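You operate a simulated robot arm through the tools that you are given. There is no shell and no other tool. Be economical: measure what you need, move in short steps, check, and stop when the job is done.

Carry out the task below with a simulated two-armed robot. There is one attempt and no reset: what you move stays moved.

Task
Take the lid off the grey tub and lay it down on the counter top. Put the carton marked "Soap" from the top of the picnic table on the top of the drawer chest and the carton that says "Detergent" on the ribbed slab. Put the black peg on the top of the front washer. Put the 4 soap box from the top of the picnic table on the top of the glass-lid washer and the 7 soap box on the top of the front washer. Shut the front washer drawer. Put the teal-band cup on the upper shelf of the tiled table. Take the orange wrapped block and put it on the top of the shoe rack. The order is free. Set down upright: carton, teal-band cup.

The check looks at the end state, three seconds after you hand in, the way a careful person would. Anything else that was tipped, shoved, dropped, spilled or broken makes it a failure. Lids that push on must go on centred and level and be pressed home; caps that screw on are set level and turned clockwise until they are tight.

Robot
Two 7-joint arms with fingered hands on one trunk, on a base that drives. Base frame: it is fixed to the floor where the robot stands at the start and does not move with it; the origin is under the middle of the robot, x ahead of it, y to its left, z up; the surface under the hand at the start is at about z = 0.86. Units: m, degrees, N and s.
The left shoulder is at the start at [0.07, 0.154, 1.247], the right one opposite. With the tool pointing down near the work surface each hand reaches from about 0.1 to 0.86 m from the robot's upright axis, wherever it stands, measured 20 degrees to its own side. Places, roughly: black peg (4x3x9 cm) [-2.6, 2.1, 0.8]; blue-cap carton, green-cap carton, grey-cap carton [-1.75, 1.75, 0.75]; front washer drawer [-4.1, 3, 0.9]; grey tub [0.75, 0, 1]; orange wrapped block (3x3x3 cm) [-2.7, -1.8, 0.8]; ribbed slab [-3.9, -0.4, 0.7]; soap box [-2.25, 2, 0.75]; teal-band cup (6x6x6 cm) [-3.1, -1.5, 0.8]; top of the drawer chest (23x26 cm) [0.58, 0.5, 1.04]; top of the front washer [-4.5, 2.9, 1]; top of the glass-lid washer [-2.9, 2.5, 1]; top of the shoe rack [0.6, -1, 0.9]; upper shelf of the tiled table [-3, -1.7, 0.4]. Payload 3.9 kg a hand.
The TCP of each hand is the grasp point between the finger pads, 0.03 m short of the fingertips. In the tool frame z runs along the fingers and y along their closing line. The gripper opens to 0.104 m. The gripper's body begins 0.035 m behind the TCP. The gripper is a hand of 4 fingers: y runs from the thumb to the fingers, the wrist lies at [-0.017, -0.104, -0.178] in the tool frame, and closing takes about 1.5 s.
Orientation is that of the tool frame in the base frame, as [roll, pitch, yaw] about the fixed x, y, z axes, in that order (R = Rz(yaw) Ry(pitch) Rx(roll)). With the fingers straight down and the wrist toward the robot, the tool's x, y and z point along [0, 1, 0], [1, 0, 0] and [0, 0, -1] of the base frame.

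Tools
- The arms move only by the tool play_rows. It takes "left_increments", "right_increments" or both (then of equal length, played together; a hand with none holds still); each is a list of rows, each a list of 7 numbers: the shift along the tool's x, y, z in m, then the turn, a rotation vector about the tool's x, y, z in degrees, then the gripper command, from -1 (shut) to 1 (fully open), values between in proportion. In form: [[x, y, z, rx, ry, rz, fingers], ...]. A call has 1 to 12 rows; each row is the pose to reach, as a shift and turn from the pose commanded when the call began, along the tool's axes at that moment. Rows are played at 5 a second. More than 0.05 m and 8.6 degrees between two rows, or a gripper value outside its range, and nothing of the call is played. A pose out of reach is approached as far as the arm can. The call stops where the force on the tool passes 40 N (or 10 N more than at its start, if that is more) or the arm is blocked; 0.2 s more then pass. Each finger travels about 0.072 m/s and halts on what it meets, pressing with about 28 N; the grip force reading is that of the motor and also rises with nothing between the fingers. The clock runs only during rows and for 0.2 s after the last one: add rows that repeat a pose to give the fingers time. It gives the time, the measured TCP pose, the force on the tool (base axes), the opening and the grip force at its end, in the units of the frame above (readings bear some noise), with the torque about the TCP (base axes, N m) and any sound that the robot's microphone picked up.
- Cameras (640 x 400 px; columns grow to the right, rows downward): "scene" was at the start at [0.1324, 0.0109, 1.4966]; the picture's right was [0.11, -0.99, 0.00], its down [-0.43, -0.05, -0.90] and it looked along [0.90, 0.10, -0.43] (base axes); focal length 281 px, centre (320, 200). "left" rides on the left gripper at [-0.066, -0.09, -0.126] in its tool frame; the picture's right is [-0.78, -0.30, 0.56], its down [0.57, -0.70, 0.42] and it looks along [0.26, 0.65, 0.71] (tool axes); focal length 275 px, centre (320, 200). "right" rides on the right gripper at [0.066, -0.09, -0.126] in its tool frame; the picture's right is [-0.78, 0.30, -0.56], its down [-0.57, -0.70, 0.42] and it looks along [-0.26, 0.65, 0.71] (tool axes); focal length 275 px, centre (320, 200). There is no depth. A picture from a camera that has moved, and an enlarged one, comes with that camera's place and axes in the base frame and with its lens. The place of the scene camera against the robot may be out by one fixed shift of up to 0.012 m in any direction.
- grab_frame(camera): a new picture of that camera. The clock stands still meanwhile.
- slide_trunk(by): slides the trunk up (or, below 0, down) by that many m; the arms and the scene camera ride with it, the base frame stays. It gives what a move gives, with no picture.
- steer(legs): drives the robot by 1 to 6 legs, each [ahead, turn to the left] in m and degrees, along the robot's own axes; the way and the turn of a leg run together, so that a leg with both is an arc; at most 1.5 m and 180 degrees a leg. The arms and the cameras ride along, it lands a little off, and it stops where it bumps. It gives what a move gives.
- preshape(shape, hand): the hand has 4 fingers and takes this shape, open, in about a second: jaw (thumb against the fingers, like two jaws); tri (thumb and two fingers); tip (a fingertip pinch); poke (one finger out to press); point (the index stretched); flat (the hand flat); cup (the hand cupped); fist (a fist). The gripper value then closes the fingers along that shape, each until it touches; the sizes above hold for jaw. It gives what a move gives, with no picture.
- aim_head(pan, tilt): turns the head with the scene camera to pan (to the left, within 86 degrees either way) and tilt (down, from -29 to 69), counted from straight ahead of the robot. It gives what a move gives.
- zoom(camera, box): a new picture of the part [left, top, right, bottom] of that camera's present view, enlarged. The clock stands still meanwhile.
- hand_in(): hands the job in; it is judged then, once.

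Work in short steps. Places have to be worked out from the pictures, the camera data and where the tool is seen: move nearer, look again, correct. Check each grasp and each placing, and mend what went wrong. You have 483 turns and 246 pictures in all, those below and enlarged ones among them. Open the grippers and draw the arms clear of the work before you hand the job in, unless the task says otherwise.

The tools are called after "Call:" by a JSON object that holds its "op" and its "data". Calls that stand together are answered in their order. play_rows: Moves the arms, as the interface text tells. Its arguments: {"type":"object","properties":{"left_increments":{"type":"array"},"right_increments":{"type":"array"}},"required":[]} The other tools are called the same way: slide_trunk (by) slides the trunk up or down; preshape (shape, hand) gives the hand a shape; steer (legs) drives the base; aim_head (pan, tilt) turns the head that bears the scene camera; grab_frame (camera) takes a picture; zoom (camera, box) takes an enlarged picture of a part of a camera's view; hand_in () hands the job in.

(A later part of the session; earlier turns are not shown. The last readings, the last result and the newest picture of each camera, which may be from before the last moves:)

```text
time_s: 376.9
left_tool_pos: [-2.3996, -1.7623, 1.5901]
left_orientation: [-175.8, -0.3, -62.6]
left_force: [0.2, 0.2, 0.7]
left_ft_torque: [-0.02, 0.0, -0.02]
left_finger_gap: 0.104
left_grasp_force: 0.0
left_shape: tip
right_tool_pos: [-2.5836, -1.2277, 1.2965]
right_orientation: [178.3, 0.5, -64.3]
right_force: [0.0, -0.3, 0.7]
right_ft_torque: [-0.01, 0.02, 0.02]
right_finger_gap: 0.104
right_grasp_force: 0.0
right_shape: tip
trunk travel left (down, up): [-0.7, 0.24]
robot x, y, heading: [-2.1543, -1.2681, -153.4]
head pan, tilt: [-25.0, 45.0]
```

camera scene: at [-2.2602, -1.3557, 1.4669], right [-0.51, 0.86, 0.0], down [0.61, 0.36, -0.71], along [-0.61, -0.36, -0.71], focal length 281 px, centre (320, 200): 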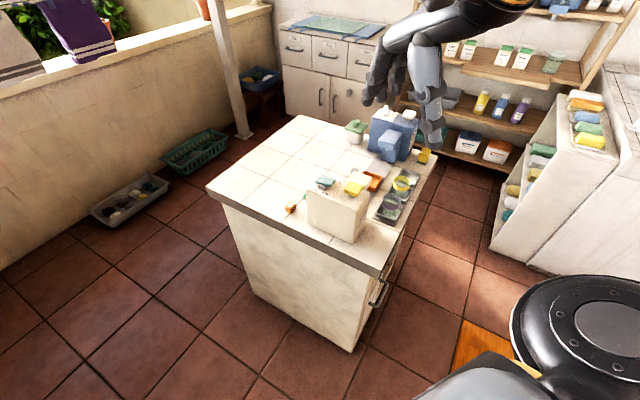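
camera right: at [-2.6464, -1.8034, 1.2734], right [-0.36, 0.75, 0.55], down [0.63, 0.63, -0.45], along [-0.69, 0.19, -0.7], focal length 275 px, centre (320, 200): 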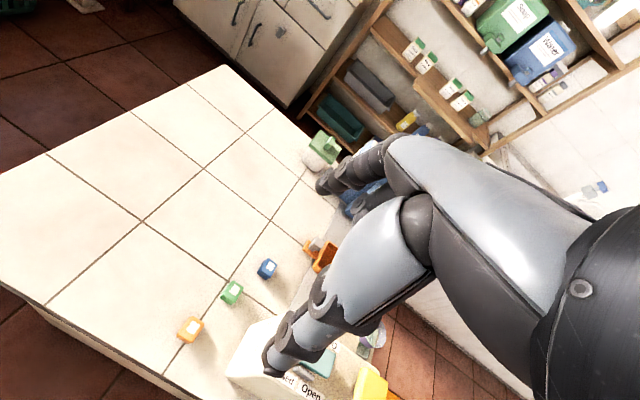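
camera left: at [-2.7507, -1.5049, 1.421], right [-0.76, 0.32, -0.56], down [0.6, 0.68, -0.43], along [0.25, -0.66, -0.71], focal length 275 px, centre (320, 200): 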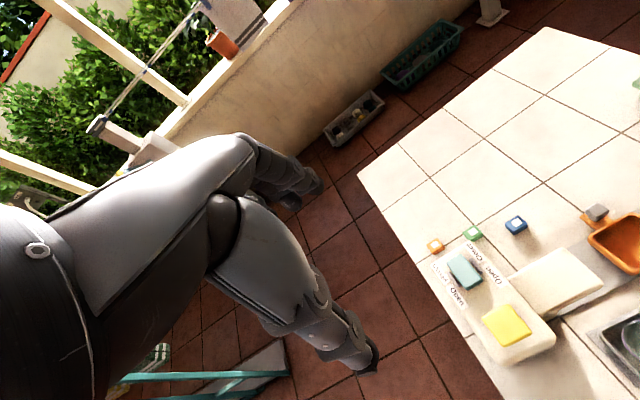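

Now I'm lowering the left hand (tip shape) to above the block.

Call:
{"op": "play_rows", "data": {"left_increments": [[-0.013, 0.025, 0.035, -0.4, 0, 2.3, 0.6], [-0.026, 0.05, 0.07, -0.7, 0, 4.6, 0.6], [-0.039, 0.075, 0.105, -1, 0, 7, 0.6], [-0.052, 0.1, 0.14, -1.4, 0, 9, 0.6], [-0.065, 0.125, 0.175, -1.8, 0, 11.5, 0.6], [-0.078, 0.15, 0.21, -2.2, 0, 14, 0.6], [-0.091, 0.175, 0.245, -2.6, 0, 16, 0.6], [-0.104, 0.2, 0.28, -3, 0, 18.5, 0.6], [-0.117, 0.225, 0.315, -3.4, 0, 21, 0.6], [-0.13, 0.25, 0.35, -3.8, 0, 23.5, 0.6], [-0.143, 0.275, 0.385, -4.2, 0, 26, 0.6], [-0.154, 0.2975, 0.42, -4.2, 0, 27, 0.6]]}}

Call:
{"op": "grab_frame", "data": {"camera": "left"}}

```text
time_s: 379.6
left_tool_pos: [-2.644, -1.7434, 1.1571]
left_orientation: [179.8, 0.5, -89.7]
left_force: [-0.4, 0.1, 0.7]
left_ft_torque: [-0.01, 0.02, 0.0]
left_finger_gap: 0.0833
left_grasp_force: 0.1
left_shape: tip
left hand out of reach, approached as far as the arm can: row 10, 11, 12
right_tool_pos: [-2.5836, -1.2276, 1.2965]
right_orientation: [178.3, 0.5, -64.4]
right_force: [0.7, 0.9, -0.7]
right_ft_torque: [-0.01, 0.0, 0.0]
right_finger_gap: 0.1039
right_grasp_force: 0.0
right_shape: tip
trunk travel left (down, up): [-0.7, 0.24]
robot x, y, heading: [-2.1494, -1.2785, -152.9]
head pan, tilt: [-25.0, 45.0]
```

```text
61 pictures are left
camera left: at [-2.5551, -1.6785, 1.2811], right [0.29, 0.78, -0.55], down [0.7, -0.56, -0.43], along [-0.65, -0.26, -0.71], focal length 275 px, centre (320, 200)
```

left: 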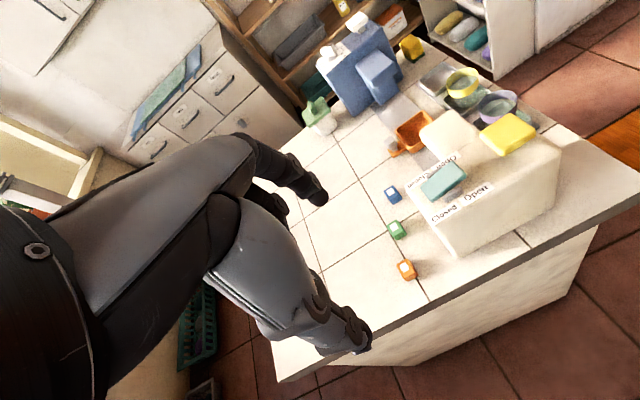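

The left arm is short by 9 cm here. I'm raising it slightly and repositioning the base nearer, alongside the table.

Call:
{"op": "play_rows", "data": {"left_increments": [[0, 0, -0.045, 0, 0, 0, 0.6], [0, -0.01, -0.09, 0, 0, 0, 0.6], [0, -0.03, -0.13, 0, 0, 0, 0.6]]}}

Call:
{"op": "steer", "data": {"legs": [[0, 60], [0.33, 0], [0, -65]]}}

Call:
{"op": "grab_frame", "data": {"camera": "left"}}

```text
time_s: 380.4
left_tool_pos: [-2.6132, -1.748, 1.2915]
left_orientation: [179.8, 0.6, -89.6]
left_force: [-0.2, -0.4, -0.2]
left_ft_torque: [0.01, 0.02, -0.01]
left_finger_gap: 0.0834
left_grasp_force: 0.1
left_shape: tip
right_tool_pos: [-2.5816, -1.2275, 1.2972]
right_orientation: [178.2, 0.5, -64.3]
right_force: [1.1, -0.3, -0.9]
right_ft_torque: [0.03, -0.01, -0.01]
right_finger_gap: 0.1041
right_grasp_force: 0.0
right_shape: tip
trunk travel left (down, up): [-0.7, 0.24]
robot x, y, heading: [-2.1525, -1.271, -152.8]
head pan, tilt: [-25.0, 45.0]
```

```text
time_s: 388.0
left_tool_pos: [-2.6522, -2.055, 1.2901]
left_orientation: [179.8, 0.7, -92.8]
left_force: [-0.1, 0.4, -1.0]
left_ft_torque: [-0.01, -0.01, 0.01]
left_finger_gap: 0.0836
left_grasp_force: 0.0
left_shape: tip
right_tool_pos: [-2.5951, -1.5372, 1.296]
right_orientation: [178.3, 0.5, -67.5]
right_force: [-0.9, -0.2, 0.2]
right_ft_torque: [-0.02, -0.02, 0.02]
right_finger_gap: 0.1038
right_grasp_force: 0.0
right_shape: tip
trunk travel left (down, up): [-0.7, 0.24]
robot x, y, heading: [-2.1709, -1.6046, -156.3]
head pan, tilt: [-25.0, 45.0]
```

```text
60 pictures are left
camera left: at [-2.5606, -1.9964, 1.4167], right [0.33, 0.77, -0.55], down [0.67, -0.6, -0.43], along [-0.66, -0.23, -0.71], focal length 275 px, centre (320, 200)
```

left: 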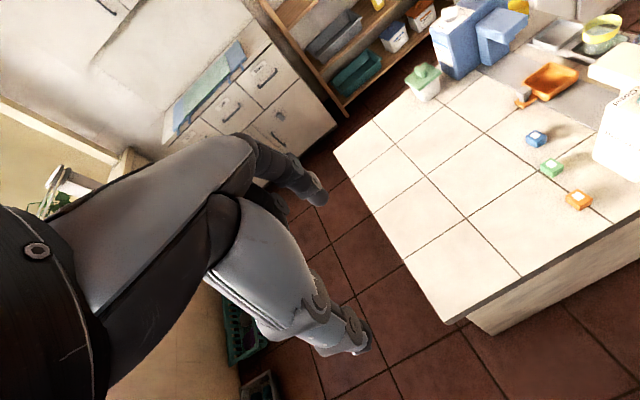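

Now the block is in easy reach. I'm moving the left hand over it.

Call:
{"op": "play_rows", "data": {"left_increments": [[-0.037, 0.0125, 0.02, 0, 0, 0, 0.6], [-0.074, 0.025, 0.04, 0, 0, -1, 0.6], [-0.111, 0.0375, 0.06, 0, 0, -1, 0.6], [-0.148, 0.05, 0.08, 0, 0, -2, 0.6], [-0.185, 0.0625, 0.1, 0, 0, -2, 0.6], [-0.222, 0.075, 0.125, 0, 0, -2.8, 0.5], [-0.259, 0.0875, 0.15, 0, 0, -2.8, 0.4], [-0.295, 0.1, 0.175, 0, 0, -2.8, 0.3], [-0.295, 0.1, 0.2, 0, 0, -2.8, 0.3]]}}

Call:
{"op": "grab_frame", "data": {"camera": "left"}}

```text
time_s: 390.0
left_tool_pos: [-2.618, -1.836, 1.1946]
left_orientation: [-179.9, 0.8, -89.9]
left_force: [0.4, -0.6, 0.0]
left_ft_torque: [0.01, 0.01, -0.01]
left_finger_gap: 0.0681
left_grasp_force: 0.0
left_shape: tip
left hand out of reach, approached as far as the arm can: row 3, 4, 5, 6, 7, 8, 9
right_tool_pos: [-2.5963, -1.5393, 1.2952]
right_orientation: [178.4, 0.6, -67.3]
right_force: [0.5, -0.5, -0.4]
right_ft_torque: [0.03, 0.0, -0.03]
right_finger_gap: 0.1041
right_grasp_force: 0.1
right_shape: tip
trunk travel left (down, up): [-0.7, 0.24]
robot x, y, heading: [-2.1658, -1.605, -156.2]
head pan, tilt: [-25.0, 45.0]
```

```text
59 pictures are left
camera left: at [-2.5292, -1.7732, 1.32], right [0.3, 0.78, -0.55], down [0.7, -0.57, -0.43], along [-0.65, -0.26, -0.72], focal length 275 px, centre (320, 200)
```

left: 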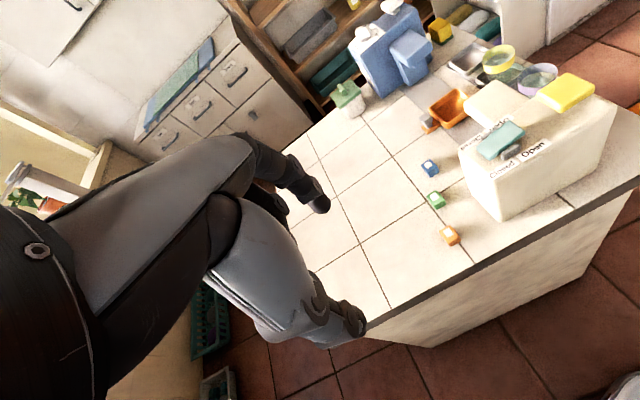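

The left arm's elbow seems flipped again. I'm stretching it out over the empty back part of the table to unwind it.

Call:
{"op": "play_rows", "data": {"left_increments": [[0.033, 0.027, 0, 0, 0, 0, 0.3], [0.066, 0.054, 0, 0, 0, 0, 0.3], [0.098, 0.082, 0, 0, 0, 0, 0.3], [0.131, 0.109, 0, 0, 0, 0, 0.3], [0.163, 0.136, 0.01, 0, 0, 0, 0.3], [0.196, 0.163, 0.02, 0, 0, 0, 0.3], [0.229, 0.19, 0.03, 0, 0, 0, 0.3], [0.262, 0.218, 0.04, 0, 0, 0, 0.3], [0.294, 0.245, 0.045, 0, 0, 0, 0.3], [0.294, 0.245, 0.045, 0, 0, 0, 0.3]]}}

Call:
{"op": "aim_head", "data": {"pan": 10, "tilt": 45}}

Call:
{"op": "grab_frame", "data": {"camera": "scene"}}

```text
time_s: 392.2
left_tool_pos: [-2.6848, -2.0826, 1.171]
left_orientation: [179.8, 0.6, -90.0]
left_force: [-0.3, -0.5, 0.6]
left_ft_torque: [0.0, -0.02, -0.02]
left_finger_gap: 0.0676
left_grasp_force: 0.0
left_shape: tip
left hand out of reach, approached as far as the arm can: row 1, 2, 3, 4, 5, 6, 7, 8, 9, 10
right_tool_pos: [-2.5951, -1.5356, 1.2965]
right_orientation: [178.3, 0.5, -67.4]
right_force: [0.5, -0.6, 0.4]
right_ft_torque: [0.02, -0.01, 0.0]
right_finger_gap: 0.104
right_grasp_force: 0.0
right_shape: tip
trunk travel left (down, up): [-0.7, 0.24]
robot x, y, heading: [-2.1663, -1.6085, -156.0]
head pan, tilt: [-25.0, 45.0]
```

```text
time_s: 393.2
left_tool_pos: [-2.6847, -2.084, 1.1703]
left_orientation: [179.8, 0.6, -90.0]
left_force: [0.9, -0.6, 0.4]
left_ft_torque: [0.03, 0.0, -0.03]
left_finger_gap: 0.0678
left_grasp_force: 0.1
left_shape: tip
right_tool_pos: [-2.5943, -1.5371, 1.2966]
right_orientation: [178.4, 0.5, -67.4]
right_force: [-0.4, -0.3, -0.2]
right_ft_torque: [0.02, 0.0, 0.01]
right_finger_gap: 0.1039
right_grasp_force: 0.0
right_shape: tip
trunk travel left (down, up): [-0.7, 0.24]
robot x, y, heading: [-2.168, -1.6129, -156.2]
head pan, tilt: [10.0, 45.0]
```

```text
58 pictures are left
camera scene: at [-2.2901, -1.6714, 1.4669], right [-0.56, 0.83, 0.0], down [0.59, 0.39, -0.71], along [-0.59, -0.39, -0.71], focal length 281 px, centre (320, 200)
```

scene: 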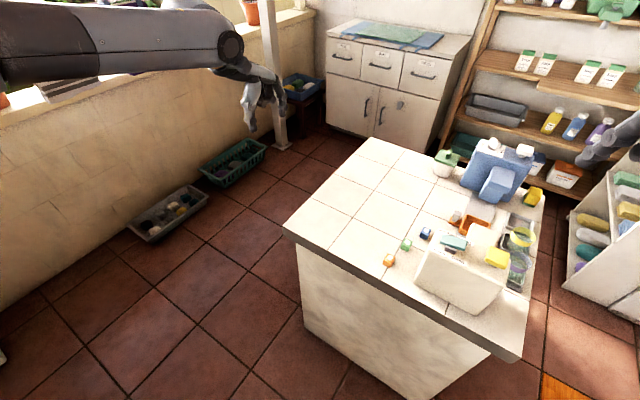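

I'm turning the base to face the table squarely (heading 180°), so the natural hand yaw is right for the block.

Call:
{"op": "steer", "data": {"legs": [[0, -24]]}}

Call:
{"op": "grab_frame", "data": {"camera": "left"}}

```text
time_s: 394.9
left_tool_pos: [-2.8322, -1.8384, 1.1706]
left_orientation: [179.8, 0.6, -113.4]
left_force: [0.5, 0.4, -0.3]
left_ft_torque: [-0.01, 0.07, 0.0]
left_finger_gap: 0.0678
left_grasp_force: 0.0
left_shape: tip
right_tool_pos: [-2.5321, -1.3721, 1.2968]
right_orientation: [178.3, 0.5, -90.9]
right_force: [-0.4, -0.4, -0.1]
right_ft_torque: [-0.02, -0.01, 0.04]
right_finger_gap: 0.1039
right_grasp_force: 0.0
right_shape: tip
trunk travel left (down, up): [-0.7, 0.24]
robot x, y, heading: [-2.1672, -1.605, -179.2]
head pan, tilt: [10.0, 45.0]
```

```text
57 pictures are left
camera left: at [-2.7234, -1.8169, 1.2957], right [0.58, 0.6, -0.55], down [0.42, -0.8, -0.43], along [-0.7, 0.02, -0.71], focal length 275 px, centre (320, 200)
```

left: 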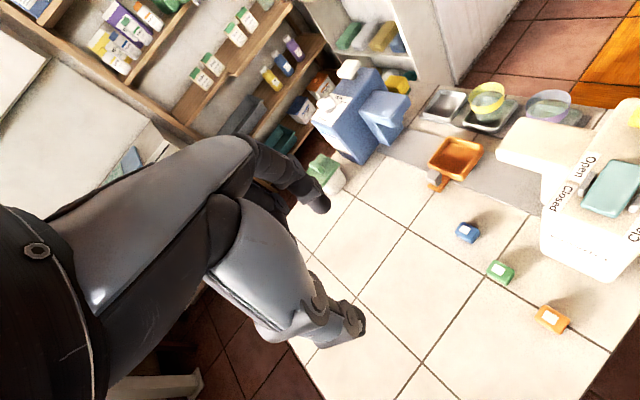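

Call:
{"op": "play_rows", "data": {"left_increments": [[-0.028, -0.014, 0, 0, 0, -6, 0.3], [-0.057, -0.028, 0, 0, 0, -12, 0.3], [-0.085, -0.042, 0, 0, 0, -18, 0.3], [-0.114, -0.0565, 0.03, 0, 0, -23.4, 0.3], [-0.114, -0.0565, 0.07, 0, 0, -23.4, 0.3], [-0.114, -0.0565, 0.11, 0, 0, -23.4, 0.3], [-0.114, -0.0565, 0.14, 0, 0, -23.4, 0.3]]}}

Call:
{"op": "grab_frame", "data": {"camera": "left"}}

```text
time_s: 396.4
left_tool_pos: [-2.7269, -1.7622, 1.0395]
left_orientation: [179.8, 0.7, -90.0]
left_force: [0.6, -0.5, -0.2]
left_ft_torque: [0.02, 0.01, -0.01]
left_finger_gap: 0.0676
left_grasp_force: 0.1
left_shape: tip
left hand out of reach, approached as far as the arm can: row 7
right_tool_pos: [-2.5307, -1.3713, 1.2975]
right_orientation: [178.3, 0.5, -90.9]
right_force: [0.6, 0.3, 0.0]
right_ft_torque: [-0.01, 0.01, 0.02]
right_finger_gap: 0.1039
right_grasp_force: 0.0
right_shape: tip
trunk travel left (down, up): [-0.7, 0.24]
robot x, y, heading: [-2.169, -1.6083, -179.8]
head pan, tilt: [10.0, 45.0]
```

```text
56 pictures are left
camera left: at [-2.6359, -1.6993, 1.1644], right [0.3, 0.78, -0.55], down [0.7, -0.57, -0.43], along [-0.65, -0.26, -0.72], focal length 275 px, centre (320, 200)
```

left: 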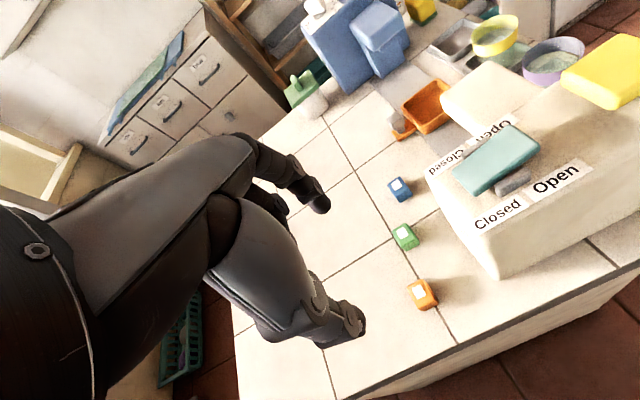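

The arm is at a joint limit at z≈1.04, so I'll use the trunk. I'm nudging to the block centre and sliding down 14 cm for a closer check.

Call:
{"op": "play_rows", "data": {"left_increments": [[-0.009, 0.008, 0, 0, 0, 0, 0.3], [-0.009, 0.008, 0, 0, 0, 0, 0.3]]}}

Call:
{"op": "slide_trunk", "data": {"by": -0.14}}

Call:
{"op": "grab_frame", "data": {"camera": "left"}}

```text
time_s: 397.1
left_tool_pos: [-2.7272, -1.7596, 1.0429]
left_orientation: [180.0, 0.7, -90.0]
left_force: [0.9, -0.7, -0.7]
left_ft_torque: [-0.02, 0.02, -0.02]
left_finger_gap: 0.068
left_grasp_force: 0.1
left_shape: tip
left hand out of reach, approached as far as the arm can: row 1, 2
right_tool_pos: [-2.5321, -1.3712, 1.2957]
right_orientation: [178.3, 0.4, -91.0]
right_force: [-0.4, -0.2, -0.1]
right_ft_torque: [0.0, 0.0, 0.02]
right_finger_gap: 0.104
right_grasp_force: 0.0
right_shape: tip
trunk travel left (down, up): [-0.7, 0.24]
robot x, y, heading: [-2.1662, -1.607, -179.8]
head pan, tilt: [10.0, 45.0]
```

```text
time_s: 398.7
left_tool_pos: [-2.7281, -1.7605, 0.9039]
left_orientation: [179.9, 0.7, -89.9]
left_force: [0.5, 0.6, 0.1]
left_ft_torque: [-0.04, 0.03, -0.03]
left_finger_gap: 0.068
left_grasp_force: 0.1
left_shape: tip
right_tool_pos: [-2.5308, -1.3727, 1.1574]
right_orientation: [178.4, 0.5, -90.9]
right_force: [0.5, 0.0, -0.5]
right_ft_torque: [0.02, 0.0, 0.02]
right_finger_gap: 0.1039
right_grasp_force: 0.0
right_shape: tip
trunk travel left (down, up): [-0.56, 0.38]
robot x, y, heading: [-2.1662, -1.6054, -179.9]
head pan, tilt: [10.0, 45.0]
```

```text
55 pictures are left
camera left: at [-2.6384, -1.6971, 1.0296], right [0.3, 0.78, -0.55], down [0.7, -0.57, -0.43], along [-0.65, -0.26, -0.72], focal length 275 px, centre (320, 200)
```

left: 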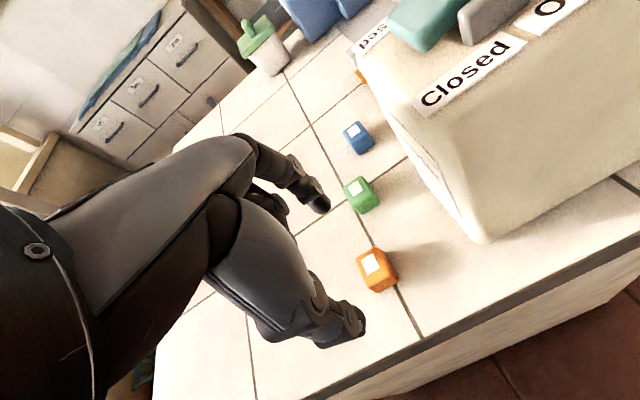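

The block is about 12 mm toward +y from the pinch line. I'm making a tiny base turn to centre it.

Call:
{"op": "steer", "data": {"legs": [[0, -1.2]]}}

Call:
{"op": "grab_frame", "data": {"camera": "left"}}

```text
time_s: 399.5
left_tool_pos: [-2.7314, -1.7492, 0.9031]
left_orientation: [180.0, 0.7, -91.2]
left_force: [0.4, -0.3, 0.2]
left_ft_torque: [0.01, 0.0, -0.01]
left_finger_gap: 0.0679
left_grasp_force: 0.0
left_shape: tip
right_tool_pos: [-2.5277, -1.3647, 1.1567]
right_orientation: [178.3, 0.6, -92.1]
right_force: [0.3, -0.2, 0.4]
right_ft_torque: [0.01, -0.02, -0.03]
right_finger_gap: 0.104
right_grasp_force: 0.1
right_shape: tip
trunk travel left (down, up): [-0.56, 0.38]
robot x, y, heading: [-2.17, -1.6106, 179.0]
head pan, tilt: [10.0, 45.0]
```

```text
54 pictures are left
camera left: at [-2.6405, -1.688, 1.0292], right [0.31, 0.78, -0.55], down [0.69, -0.58, -0.43], along [-0.65, -0.24, -0.72], focal length 275 px, centre (320, 200)
```

left: 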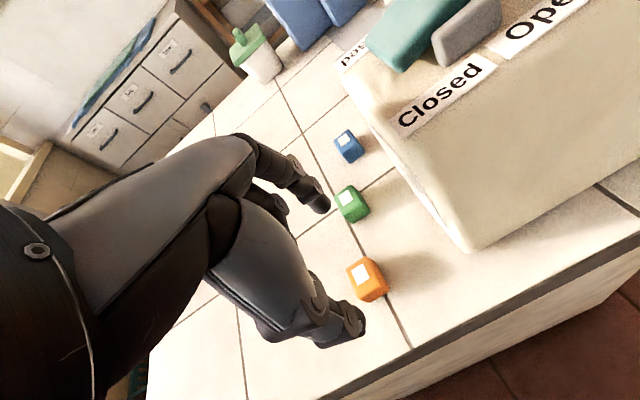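

Centred. I'm sliding the trunk down 5.8 cm to put the fingertips around the block, then pinching.

Call:
{"op": "slide_trunk", "data": {"by": -0.058}}

Call:
{"op": "play_rows", "data": {"left_increments": [[0, 0, 0, 0, 0, 0, 0], [0, 0, 0, 0, 0, 0, -0.3], [0, 0, 0, 0, 0, 0, -0.6], [0, 0, 0, 0, 0, 0, -1], [0, 0, 0, 0, 0, 0, -1], [0, 0, 0, 0, 0, 0, -1], [0, 0, 0, 0, 0, 0, -1]]}}

Call:
{"op": "zoom", "data": {"camera": "left", "box": [240, 160, 460, 360]}}

```text
time_s: 400.4
left_tool_pos: [-2.7313, -1.7481, 0.8462]
left_orientation: [180.0, 0.7, -91.2]
left_force: [-0.4, 0.1, 0.0]
left_ft_torque: [-0.03, 0.02, -0.01]
left_finger_gap: 0.068
left_grasp_force: 0.0
left_shape: tip
right_tool_pos: [-2.5271, -1.3642, 1.0985]
right_orientation: [178.3, 0.4, -92.1]
right_force: [-0.1, 0.4, -0.3]
right_ft_torque: [0.01, -0.03, 0.0]
right_finger_gap: 0.1038
right_grasp_force: 0.0
right_shape: tip
trunk travel left (down, up): [-0.502, 0.438]
robot x, y, heading: [-2.1674, -1.6072, 179.1]
head pan, tilt: [10.0, 45.0]
```

```text
time_s: 402.1
left_tool_pos: [-2.7317, -1.7469, 0.8493]
left_orientation: [179.6, 0.7, -91.3]
left_force: [-4.3, -0.6, 25.0]
left_ft_torque: [0.17, 0.22, 0.01]
left_finger_gap: 0.0151
left_grasp_force: 27.5
left_shape: tip
right_tool_pos: [-2.5244, -1.3638, 1.0998]
right_orientation: [178.2, 0.5, -92.1]
right_force: [-0.2, 0.2, -0.5]
right_ft_torque: [-0.03, -0.04, -0.02]
right_finger_gap: 0.1042
right_grasp_force: 0.0
right_shape: tip
trunk travel left (down, up): [-0.502, 0.438]
robot x, y, heading: [-2.169, -1.609, 179.1]
head pan, tilt: [10.0, 45.0]
```

```text
2.00 times, centred on (350, 260) of left
camera zoom: at [-2.639, -1.6863, 0.9745], right [0.31, 0.78, -0.55], down [0.69, -0.58, -0.44], along [-0.66, -0.24, -0.71], focal length 551 px, centre (260, 80)
```

zoom: 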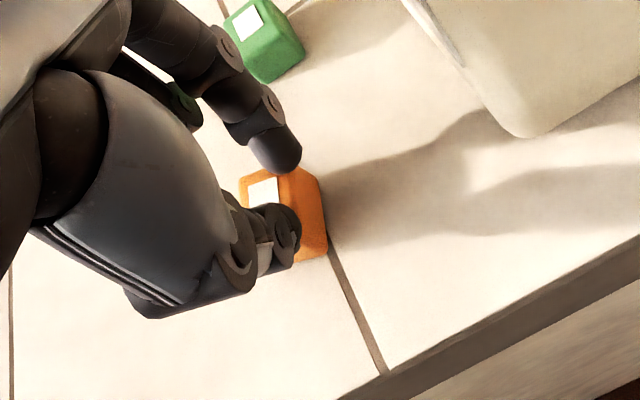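

The tips closed on top of the block. I'm opening, lowering 2 cm more, and pinching again.

Call:
{"op": "play_rows", "data": {"left_increments": [[0, 0, 0, 0, 0, 0, -0.5], [0, 0, 0, 0, 0, 0, 0.1], [0, 0, 0, 0, 0, 0, 0.3], [0, 0, 0, 0, 0, 0, 0.3]]}}

Call:
{"op": "slide_trunk", "data": {"by": -0.022}}

Call:
{"op": "zoom", "data": {"camera": "left", "box": [240, 160, 460, 360]}}

```text
time_s: 403.1
left_tool_pos: [-2.7302, -1.7482, 0.8451]
left_orientation: [-180.0, 0.6, -91.3]
left_force: [-1.0, -0.3, -0.1]
left_ft_torque: [-0.02, 0.03, -0.03]
left_finger_gap: 0.067
left_grasp_force: 0.0
left_shape: tip
right_tool_pos: [-2.5276, -1.365, 1.0987]
right_orientation: [178.3, 0.5, -92.2]
right_force: [-0.4, -0.2, -0.3]
right_ft_torque: [0.01, 0.0, 0.02]
right_finger_gap: 0.1041
right_grasp_force: 0.1
right_shape: tip
trunk travel left (down, up): [-0.502, 0.438]
robot x, y, heading: [-2.1664, -1.6093, 178.9]
head pan, tilt: [10.0, 45.0]
```

```text
time_s: 403.7
left_tool_pos: [-2.7323, -1.7471, 0.8304]
left_orientation: [179.3, 0.8, -91.3]
left_force: [-4.3, -0.7, 33.9]
left_ft_torque: [0.06, -1.55, -0.05]
left_finger_gap: 0.0662
left_grasp_force: 0.1
left_shape: tip
right_tool_pos: [-2.524, -1.364, 1.0767]
right_orientation: [178.2, 0.4, -92.1]
right_force: [0.2, -0.8, -0.3]
right_ft_torque: [0.02, 0.03, -0.02]
right_finger_gap: 0.1041
right_grasp_force: 0.0
right_shape: tip
trunk travel left (down, up): [-0.48, 0.46]
robot x, y, heading: [-2.1664, -1.6053, 179.2]
head pan, tilt: [10.0, 45.0]
```

```text
2.00 times, centred on (350, 260) of left
camera zoom: at [-2.6391, -1.6858, 0.955], right [0.31, 0.78, -0.55], down [0.68, -0.58, -0.44], along [-0.66, -0.24, -0.71], focal length 551 px, centre (260, 80)
```

zoom: 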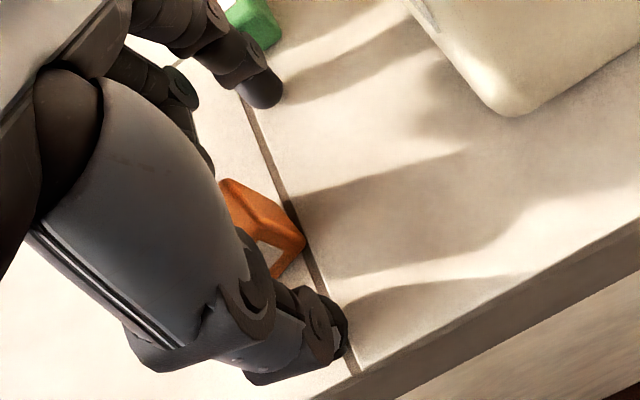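

The thumb now touches the table and the block moved slightly toward -y. I'm rising 7 mm, shifting 1 cm to -y, and closing.

Call:
{"op": "play_rows", "data": {"left_increments": [[0.003, 0, -0.007, 0, 0, 0, 0.3], [0.01, 0, -0.007, 0, 0, 0, 0.3], [0.01, 0, -0.007, 0, 0, 0, 0], [0.01, 0, -0.007, 0, 0, 0, -0.3], [0.01, 0, -0.007, 0, 0, 0, -0.6], [0.01, 0, -0.007, 0, 0, 0, -1], [0.01, 0, -0.007, 0, 0, 0, -1], [0.01, 0, -0.007, 0, 0, 0, -1], [0.01, 0, -0.007, 0, 0, 0, -1]]}}

Call:
{"op": "zoom", "data": {"camera": "left", "box": [240, 160, 460, 360]}}

```text
time_s: 405.7
left_tool_pos: [-2.7316, -1.7586, 0.8302]
left_orientation: [180.0, 0.7, -91.3]
left_force: [0.2, 0.4, 0.1]
left_ft_torque: [0.0, 0.02, 0.0]
left_finger_gap: 0.0222
left_grasp_force: 28.2
left_shape: tip
right_tool_pos: [-2.5263, -1.3637, 1.0769]
right_orientation: [178.2, 0.6, -92.1]
right_force: [0.4, 0.3, 0.0]
right_ft_torque: [0.0, 0.01, 0.0]
right_finger_gap: 0.1038
right_grasp_force: 0.1
right_shape: tip
trunk travel left (down, up): [-0.48, 0.46]
robot x, y, heading: [-2.1696, -1.6055, 179.2]
head pan, tilt: [10.0, 45.0]
```

```text
2.00 times, centred on (350, 260) of left
camera zoom: at [-2.6406, -1.6974, 0.9569], right [0.31, 0.78, -0.55], down [0.69, -0.58, -0.43], along [-0.65, -0.24, -0.72], focal length 551 px, centre (260, 80)
```

zoom: 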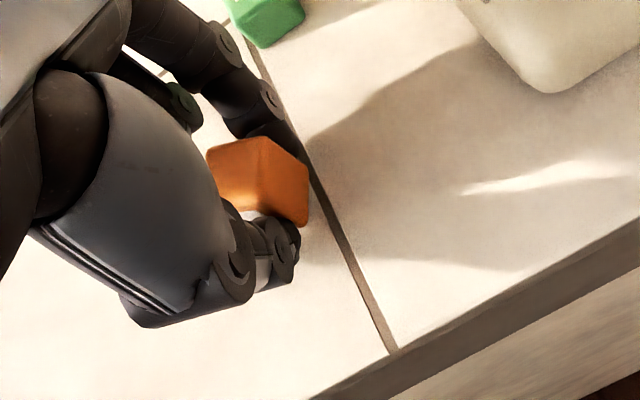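

The block is now gripped between thumb and finger (22 mm, zero external force). I'm lifting with the trunk.

Call:
{"op": "slide_trunk", "data": {"by": 0.22}}

Call:
{"op": "grab_frame", "data": {"camera": "left"}}

Call:
{"op": "grab_frame", "data": {"camera": "scene"}}

```text
time_s: 408.1
left_tool_pos: [-2.7312, -1.7594, 1.0521]
left_orientation: [-180.0, 0.7, -91.2]
left_force: [0.0, -0.4, -0.1]
left_ft_torque: [0.03, 0.03, -0.02]
left_finger_gap: 0.0222
left_grasp_force: 27.9
left_shape: tip
right_tool_pos: [-2.5266, -1.3648, 1.2966]
right_orientation: [178.3, 0.4, -92.2]
right_force: [0.5, -0.2, -0.6]
right_ft_torque: [-0.03, 0.0, 0.02]
right_finger_gap: 0.1041
right_grasp_force: 0.2
right_shape: tip
trunk travel left (down, up): [-0.7, 0.24]
robot x, y, heading: [-2.1667, -1.6065, 178.9]
head pan, tilt: [10.0, 45.0]
```

```text
50 pictures are left
camera left: at [-2.6407, -1.6973, 1.1769], right [0.31, 0.78, -0.55], down [0.69, -0.58, -0.43], along [-0.65, -0.24, -0.72], focal length 275 px, centre (320, 200)
```

left: 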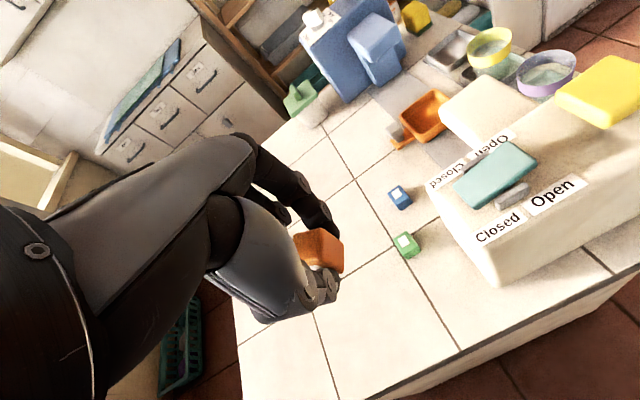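

```text
49 pictures are left
camera scene: at [-2.3071, -1.618, 1.4668], right [-0.16, 0.99, 0.0], down [0.7, 0.11, -0.71], along [-0.7, -0.11, -0.71], focal length 281 px, centre (320, 200)
```

scene: 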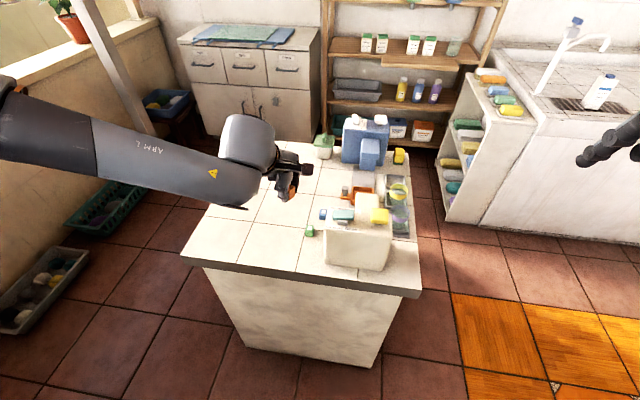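

The orange block is held and the neighbours are undisturbed. I'm raising and drawing in the arm.

Call:
{"op": "play_rows", "data": {"left_increments": [[0.01, -0.01, -0.04, 0, 0, 0, -1], [0.02, -0.02, -0.08, 0, 0, 0, -1], [0.04, -0.04, -0.12, 0, 0, 0, -1], [0.06, -0.06, -0.16, 0, 0, 0, -1], [0.07, -0.08, -0.2, 0, 0, 0, -1], [0.08, -0.1, -0.22, 0, 0, 0, -1]]}}

Call:
{"op": "steer", "data": {"legs": [[0, -95], [0.9, 0]]}}

Call:
{"op": "aim_head", "data": {"pan": -60, "tilt": 25}}

Call:
{"op": "grab_frame", "data": {"camera": "scene"}}

```text
time_s: 409.5
left_tool_pos: [-2.632, -1.8429, 1.2716]
left_orientation: [-179.9, 0.7, -91.3]
left_force: [0.0, -0.2, 0.6]
left_ft_torque: [0.02, 0.0, 0.01]
left_finger_gap: 0.0218
left_grasp_force: 28.1
left_shape: tip
right_tool_pos: [-2.527, -1.3652, 1.297]
right_orientation: [178.3, 0.5, -92.1]
right_force: [0.0, 0.4, 0.6]
right_ft_torque: [0.0, 0.0, -0.01]
right_finger_gap: 0.1042
right_grasp_force: 0.0
right_shape: tip
trunk travel left (down, up): [-0.7, 0.24]
robot x, y, heading: [-2.17, -1.6066, 179.1]
head pan, tilt: [10.0, 45.0]
```

```text
time_s: 418.0
left_tool_pos: [-2.3316, -0.2628, 1.2708]
left_orientation: [180.0, 0.7, 176.7]
left_force: [-0.7, 0.7, -0.1]
left_ft_torque: [0.0, -0.03, 0.03]
left_finger_gap: 0.0219
left_grasp_force: 27.9
left_shape: tip
right_tool_pos: [-1.8593, -0.3864, 1.2962]
right_orientation: [178.4, 0.5, 175.7]
right_force: [-0.4, 0.0, 0.6]
right_ft_torque: [0.02, -0.02, 0.01]
right_finger_gap: 0.1042
right_grasp_force: 0.1
right_shape: tip
trunk travel left (down, up): [-0.7, 0.24]
robot x, y, heading: [-2.1143, -0.7369, 86.9]
head pan, tilt: [10.0, 45.0]
```

```text
time_s: 419.4
left_tool_pos: [-2.3323, -0.262, 1.2714]
left_orientation: [-180.0, 0.7, 176.7]
left_force: [0.7, -0.5, 0.2]
left_ft_torque: [-0.01, -0.02, 0.0]
left_finger_gap: 0.022
left_grasp_force: 27.6
left_shape: tip
right_tool_pos: [-1.8585, -0.3852, 1.2978]
right_orientation: [178.2, 0.5, 175.6]
right_force: [-0.6, -0.4, 0.2]
right_ft_torque: [0.01, 0.0, 0.0]
right_finger_gap: 0.1041
right_grasp_force: 0.1
right_shape: tip
trunk travel left (down, up): [-0.7, 0.24]
robot x, y, heading: [-2.1172, -0.7346, 86.9]
head pan, tilt: [-60.0, 25.0]
```

```text
48 pictures are left
camera scene: at [-2.0403, -0.6425, 1.4974], right [0.45, -0.89, 0.0], down [-0.38, -0.19, -0.91], along [0.81, 0.41, -0.42], focal length 281 px, centre (320, 200)
```

scene: 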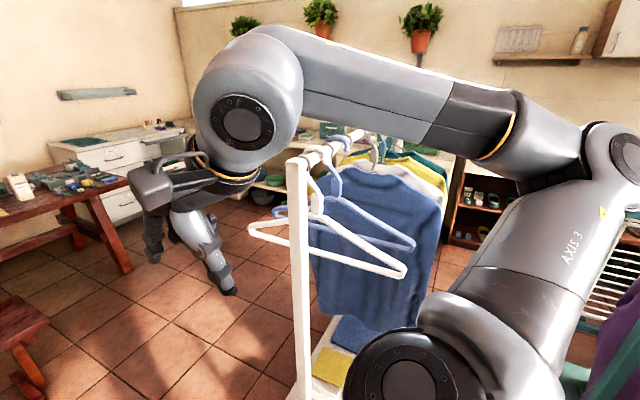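

The clothes rack is to the right, and the way north is clear. I'm continuing north, then east along the known corridor.

Call:
{"op": "steer", "data": {"legs": [[1.2, 0], [0, -87], [1.5, 0]]}}

Call:
{"op": "aim_head", "data": {"pan": -50, "tilt": 35}}

Call:
{"op": "grab_frame", "data": {"camera": "scene"}}

```text
time_s: 422.2
left_tool_pos: [-2.4372, 0.0251, 1.1976]
left_orientation: [-165.1, 5.3, -176.5]
left_force: [-13.8, -4.2, -18.0]
left_ft_torque: [0.22, -1.15, 0.16]
left_finger_gap: 0.0212
left_grasp_force: 27.8
left_shape: tip
right_tool_pos: [-1.7616, -0.1183, 1.327]
right_orientation: [-178.6, 6.3, 153.7]
right_force: [1.5, 2.7, -0.6]
right_ft_torque: [-0.21, 0.0, -0.04]
right_finger_gap: 0.1036
right_grasp_force: 0.1
right_shape: tip
trunk travel left (down, up): [-0.7, 0.24]
robot x, y, heading: [-2.088, -0.3537, 78.6]
head pan, tilt: [-60.0, 25.0]
stopped in leg 1: the robot was blocked; the commanded pose is now the measured one
```

```text
time_s: 423.0
left_tool_pos: [-2.447, -0.0298, 1.2588]
left_orientation: [-177.0, 3.5, -170.9]
left_force: [0.9, -1.2, 2.0]
left_ft_torque: [0.09, 0.07, 0.01]
left_finger_gap: 0.0208
left_grasp_force: 28.6
left_shape: tip
right_tool_pos: [-1.8685, -0.1027, 1.256]
right_orientation: [179.1, 5.9, 170.6]
right_force: [3.6, -5.9, 3.4]
right_ft_torque: [0.33, 0.21, 0.07]
right_finger_gap: 0.104
right_grasp_force: 0.0
right_shape: tip
trunk travel left (down, up): [-0.7, 0.24]
robot x, y, heading: [-2.0925, -0.4239, 67.6]
head pan, tilt: [-50.0, 35.0]
```

```text
47 pictures are left
camera scene: at [-2.0727, -0.5656, 1.5013], right [0.3, -0.94, -0.12], down [-0.5, -0.05, -0.86], along [0.81, 0.32, -0.49], focal length 281 px, centre (320, 200)
```

scene: 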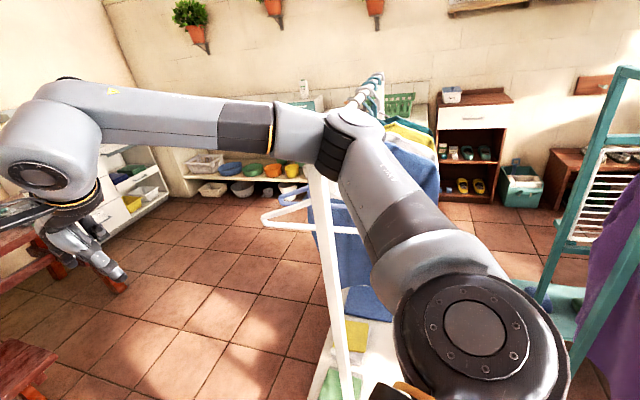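

The right elbow caught the clothes rack. I'm backing away at once and checking.

Call:
{"op": "steer", "data": {"legs": [[-0.25, 0]]}}

Call:
{"op": "grab_frame", "data": {"camera": "scene"}}

```text
time_s: 423.7
left_tool_pos: [-2.387, 0.1015, 1.2477]
left_orientation: [-171.6, 17.2, -168.9]
left_force: [0.8, 1.3, -0.6]
left_ft_torque: [-0.13, -0.01, -0.09]
left_finger_gap: 0.0202
left_grasp_force: 27.5
left_shape: tip
right_tool_pos: [-1.8773, -0.0038, 1.0721]
right_orientation: [-169.7, 5.1, -176.1]
right_force: [6.0, -0.8, 5.9]
right_ft_torque: [0.05, 0.45, 0.01]
right_finger_gap: 0.1038
right_grasp_force: 0.1
right_shape: tip
trunk travel left (down, up): [-0.7, 0.24]
robot x, y, heading: [-2.099, -0.4518, 64.6]
head pan, tilt: [-50.0, 35.0]
stopped in leg 1: the robot was blocked; the commanded pose is now the measured one
```

```text
46 pictures are left
camera scene: at [-2.0694, -0.5144, 1.5001], right [0.25, -0.97, -0.07], down [-0.52, -0.07, -0.85], along [0.82, 0.25, -0.52], focal length 281 px, centre (320, 200)
```

scene: 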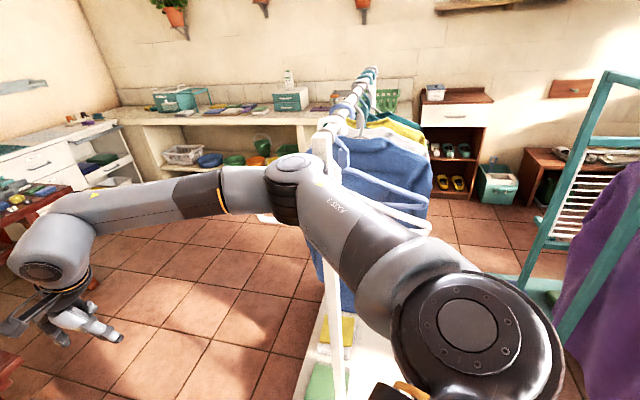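

The robot is slightly tilted and still blocked, so I need to see what the base touches. I'm looking down on both sides.

Call:
{"op": "aim_head", "data": {"pan": -80, "tilt": 60}}

Call:
{"op": "grab_frame", "data": {"camera": "scene"}}

Call:
{"op": "aim_head", "data": {"pan": 30, "tilt": 60}}

Call:
{"op": "grab_frame", "data": {"camera": "scene"}}

```text
time_s: 424.6
left_tool_pos: [-2.3289, 0.241, 1.1264]
left_orientation: [-162.0, -6.0, -173.0]
left_force: [0.0, 0.9, -1.4]
left_ft_torque: [-0.04, -0.03, 0.03]
left_finger_gap: 0.0202
left_grasp_force: 28.0
left_shape: tip
right_tool_pos: [-1.6905, 0.1424, 1.0601]
right_orientation: [-166.4, 8.2, 166.3]
right_force: [0.5, 0.8, -0.8]
right_ft_torque: [0.01, 0.02, 0.0]
right_finger_gap: 0.1038
right_grasp_force: 0.1
right_shape: tip
trunk travel left (down, up): [-0.7, 0.24]
robot x, y, heading: [-2.0949, -0.4518, 64.1]
head pan, tilt: [-80.0, 60.0]
```

```text
45 pictures are left
camera scene: at [-1.9578, -0.2796, 1.4506], right [-0.27, -0.96, 0.11], down [-0.85, 0.19, -0.48], along [0.44, -0.23, -0.87], focal length 281 px, centre (320, 200)
```

scene: 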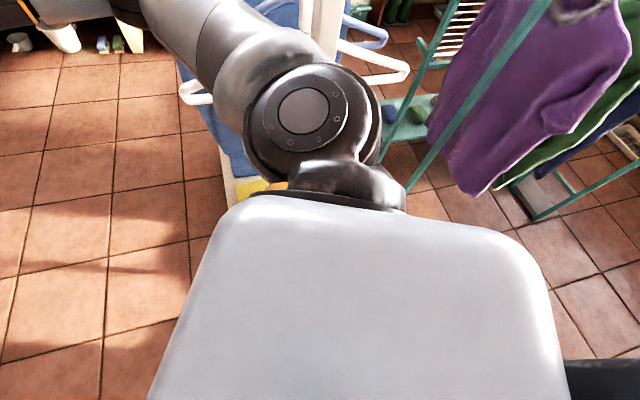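

```text
time_s: 426.5
left_tool_pos: [-2.3331, 0.1725, 1.1752]
left_orientation: [-166.8, 6.6, -173.6]
left_force: [-0.3, -0.3, -0.8]
left_ft_torque: [0.02, -0.03, -0.04]
left_finger_gap: 0.0201
left_grasp_force: 28.0
left_shape: tip
right_tool_pos: [-1.778, 0.0584, 1.0741]
right_orientation: [-167.7, 6.0, 174.3]
right_force: [-0.6, 0.3, -0.4]
right_ft_torque: [-0.03, -0.01, -0.02]
right_finger_gap: 0.1039
right_grasp_force: 0.1
right_shape: tip
trunk travel left (down, up): [-0.7, 0.24]
robot x, y, heading: [-2.1026, -0.4508, 63.4]
head pan, tilt: [30.0, 60.0]
```

```text
44 pictures are left
camera scene: at [-2.0924, -0.3399, 1.4475], right [1.0, 0.06, 0.0], down [0.05, -0.86, -0.5], along [-0.03, 0.5, -0.87], focal length 281 px, centre (320, 200)
```

scene: 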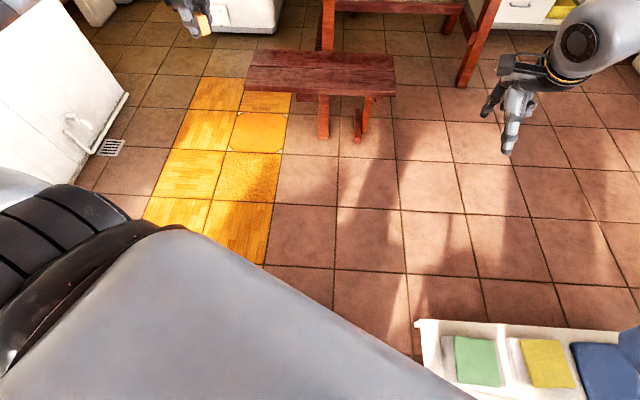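

The base's front-right corner touched the rack's board corner (board at (-1.68,-0.15), same place as before, so it hasn't been displaced). I'm backing off a little now that it has settled.

Call:
{"op": "steer", "data": {"legs": [[-0.12, 0]]}}

Call:
{"op": "grab_frame", "data": {"camera": "scene"}}

```text
time_s: 427.8
left_tool_pos: [-2.4716, 0.0654, 1.1683]
left_orientation: [-168.4, -5.1, -162.4]
left_force: [-2.0, 2.7, 0.3]
left_ft_torque: [-0.18, -0.07, 0.0]
left_finger_gap: 0.0201
left_grasp_force: 28.1
left_shape: tip
right_tool_pos: [-1.8266, 0.0361, 1.1025]
right_orientation: [-171.8, 0.0, 161.6]
right_force: [-4.9, -0.2, 0.9]
right_ft_torque: [-0.05, -0.36, -0.03]
right_finger_gap: 0.1041
right_grasp_force: 0.1
right_shape: tip
trunk travel left (down, up): [-0.7, 0.24]
robot x, y, heading: [-2.1373, -0.5218, 74.4]
head pan, tilt: [30.0, 60.0]
stopped in leg 1: the robot was blocked; the commanded pose is now the measured one
```

```text
43 pictures are left
camera scene: at [-2.1442, -0.2661, 1.446], right [0.97, 0.25, -0.03], down [0.22, -0.88, -0.42], along [-0.13, 0.4, -0.91], focal length 281 px, centre (320, 200)
```

scene: 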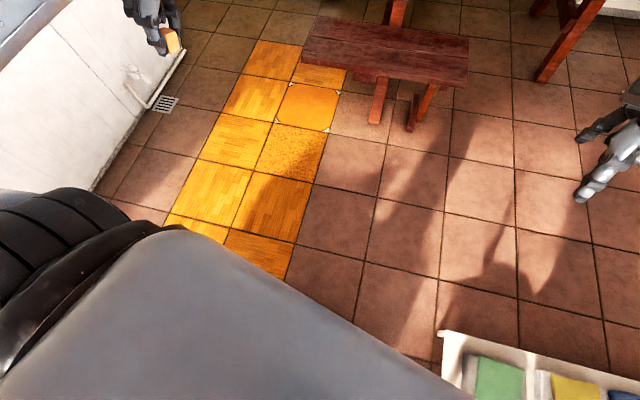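

Moving again (block still in hand). I'm backing a little more.

Call:
{"op": "steer", "data": {"legs": [[-0.15, 0]]}}

Call:
{"op": "aim_head", "data": {"pan": -60, "tilt": 40}}

Call:
{"op": "grab_frame", "data": {"camera": "scene"}}

```text
time_s: 428.5
left_tool_pos: [-2.4945, 0.0413, 1.245]
left_orientation: [-177.1, -14.2, -163.3]
left_force: [-5.8, 0.7, -4.6]
left_ft_torque: [-0.08, -0.31, 0.04]
left_finger_gap: 0.0198
left_grasp_force: 27.5
left_shape: tip
right_tool_pos: [-1.9032, 0.0407, 1.1892]
right_orientation: [180.0, -18.4, 164.3]
right_force: [-1.8, 0.8, 0.0]
right_ft_torque: [-0.02, -0.05, 0.0]
right_finger_gap: 0.1038
right_grasp_force: 0.0
right_shape: tip
trunk travel left (down, up): [-0.7, 0.24]
robot x, y, heading: [-2.13, -0.5035, 84.0]
head pan, tilt: [30.0, 60.0]
stopped in leg 1: the robot was blocked; the commanded pose is now the measured one
```

```text
time_s: 430.2
left_tool_pos: [-2.4763, 0.0515, 1.2664]
left_orientation: [179.1, -10.0, -167.6]
left_force: [0.5, -0.4, -0.2]
left_ft_torque: [-0.02, 0.04, 0.01]
left_finger_gap: 0.02
left_grasp_force: 27.9
left_shape: tip
right_tool_pos: [-1.9006, 0.0273, 1.1913]
right_orientation: [-179.9, -18.5, 161.4]
right_force: [0.1, 0.6, 0.1]
right_ft_torque: [0.02, -0.01, 0.0]
right_finger_gap: 0.104
right_grasp_force: 0.0
right_shape: tip
trunk travel left (down, up): [-0.7, 0.24]
robot x, y, heading: [-2.1333, -0.5066, 80.7]
head pan, tilt: [-60.0, 40.0]
```

```text
42 pictures are left
camera scene: at [-2.0418, -0.2365, 1.4715], right [0.36, -0.93, 0.12], down [-0.61, -0.33, -0.72], along [0.71, 0.18, -0.68], focal length 281 px, centre (320, 200)
```

scene: 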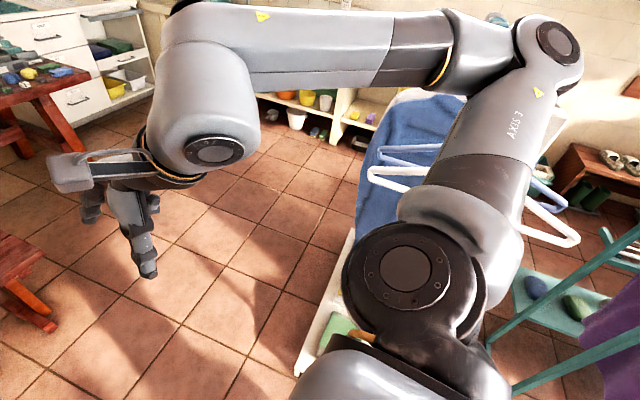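

The right elbow sticks out toward the rack's hangers. I'm stretching the right hand forward so the elbow comes in line and away from the rack.

Call:
{"op": "play_rows", "data": {"right_increments": [[0.005, 0.035, 0, 0, 0, 0, 1], [0.01, 0.07, 0, 0, 0, 0, 1], [0.015, 0.11, 0, 0, 0, 0, 1], [0.02, 0.15, 0, 0, 0, 0, 1], [0.025, 0.19, 0, 0, 0, 0, 1], [0.033, 0.235, 0, 0, 0, 0, 1]]}}

Call:
{"op": "grab_frame", "data": {"camera": "scene"}}

```text
time_s: 430.5
left_tool_pos: [-2.5082, 0.0043, 1.3201]
left_orientation: [174.3, -11.0, -167.0]
left_force: [7.0, 7.0, 6.9]
left_ft_torque: [-0.66, 0.37, 0.19]
left_finger_gap: 0.0199
left_grasp_force: 28.0
left_shape: tip
right_tool_pos: [-1.9671, 0.0478, 1.236]
right_orientation: [172.4, -24.3, 173.0]
right_force: [-1.0, 2.5, -2.3]
right_ft_torque: [-0.15, 0.04, 0.15]
right_finger_gap: 0.1043
right_grasp_force: 0.1
right_shape: tip
trunk travel left (down, up): [-0.7, 0.24]
robot x, y, heading: [-2.1346, -0.4931, 86.2]
head pan, tilt: [-60.0, 40.0]
stopped in row 1 (left hand): the arm was blocked; the commanded pose is now the measured one
```

```text
41 pictures are left
camera scene: at [-2.0623, -0.2058, 1.4683], right [0.45, -0.89, 0.12], down [-0.57, -0.39, -0.72], along [0.69, 0.25, -0.68], focal length 281 px, centre (320, 200)
```

scene: 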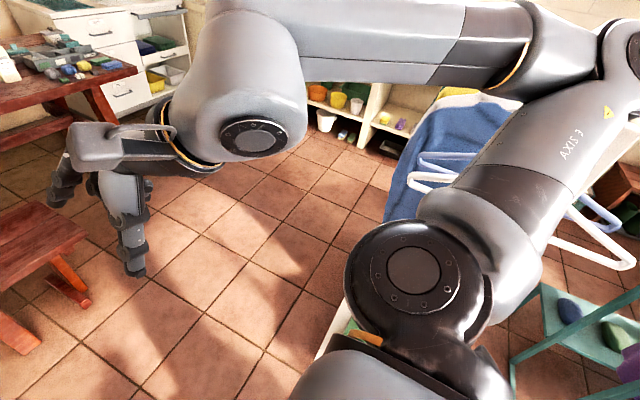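

The robot is leaning north: its elbow is caught on the north side of a hanger, so backing pulls against it. I'll drive forward slightly to relieve it, and then turn left so the elbow swings away northward.

Call:
{"op": "steer", "data": {"legs": [[0.13, 0]]}}

Call:
{"op": "grab_frame", "data": {"camera": "scene"}}

```text
time_s: 431.2
left_tool_pos: [-2.5386, -0.134, 1.3701]
left_orientation: [163.2, -0.8, -165.9]
left_force: [0.0, -2.9, 0.2]
left_ft_torque: [0.25, -0.04, -0.06]
left_finger_gap: 0.0197
left_grasp_force: 28.3
left_shape: tip
right_tool_pos: [-1.9329, -0.0139, 1.24]
right_orientation: [-172.8, -12.6, 167.7]
right_force: [1.0, -0.8, -0.4]
right_ft_torque: [0.07, 0.06, -0.03]
right_finger_gap: 0.1037
right_grasp_force: 0.0
right_shape: tip
trunk travel left (down, up): [-0.7, 0.24]
robot x, y, heading: [-2.1265, -0.4401, 98.2]
head pan, tilt: [-60.0, 40.0]
stopped in leg 1: the robot was blocked; the commanded pose is now the measured one
```

```text
40 pictures are left
camera scene: at [-2.1054, -0.2239, 1.4727], right [0.62, -0.78, 0.07], down [-0.49, -0.46, -0.74], along [0.61, 0.42, -0.67], focal length 281 px, centre (320, 200)
```

scene: 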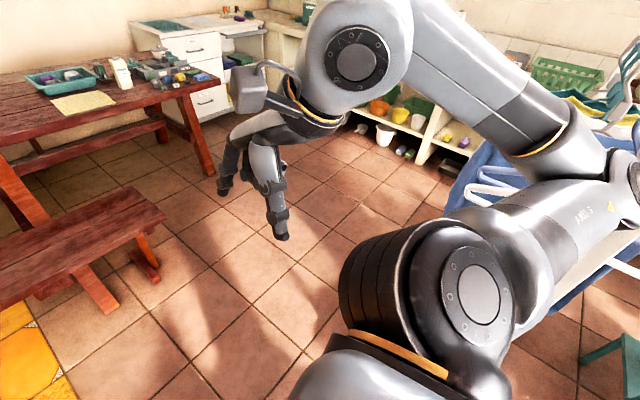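

The lean is less. Now I'm turning left to swing the elbow free.

Call:
{"op": "steer", "data": {"legs": [[0, 40]]}}

Call:
{"op": "grab_frame", "data": {"camera": "scene"}}

```text
time_s: 432.0
left_tool_pos: [-2.474, -0.2802, 1.4334]
left_orientation: [147.5, -2.9, -171.6]
left_force: [-0.4, 1.4, -0.7]
left_ft_torque: [-0.04, -0.04, -0.02]
left_finger_gap: 0.0193
left_grasp_force: 27.7
left_shape: tip
right_tool_pos: [-1.9114, -0.1061, 1.2809]
right_orientation: [-178.4, -10.3, 170.6]
right_force: [-1.9, 1.5, -0.4]
right_ft_torque: [-0.12, -0.02, 0.04]
right_finger_gap: 0.104
right_grasp_force: 0.1
right_shape: tip
trunk travel left (down, up): [-0.7, 0.24]
robot x, y, heading: [-2.1278, -0.4389, 99.9]
head pan, tilt: [-60.0, 40.0]
stopped in leg 1: the robot was blocked; the commanded pose is now the measured one
```

```text
39 pictures are left
camera scene: at [-2.0878, -0.2883, 1.4751], right [0.64, -0.77, 0.03], down [-0.49, -0.44, -0.76], along [0.59, 0.47, -0.65], focal length 281 px, centre (320, 200)
```

scene: 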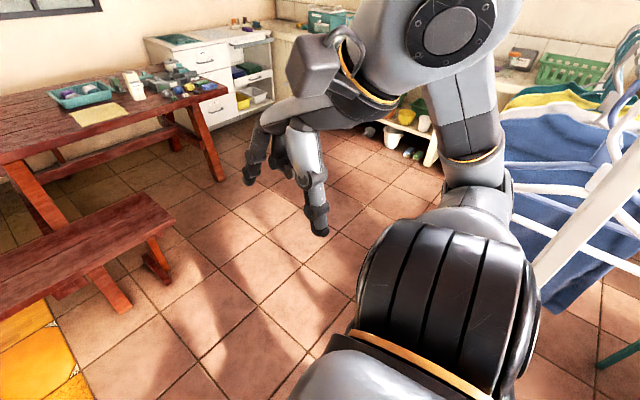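

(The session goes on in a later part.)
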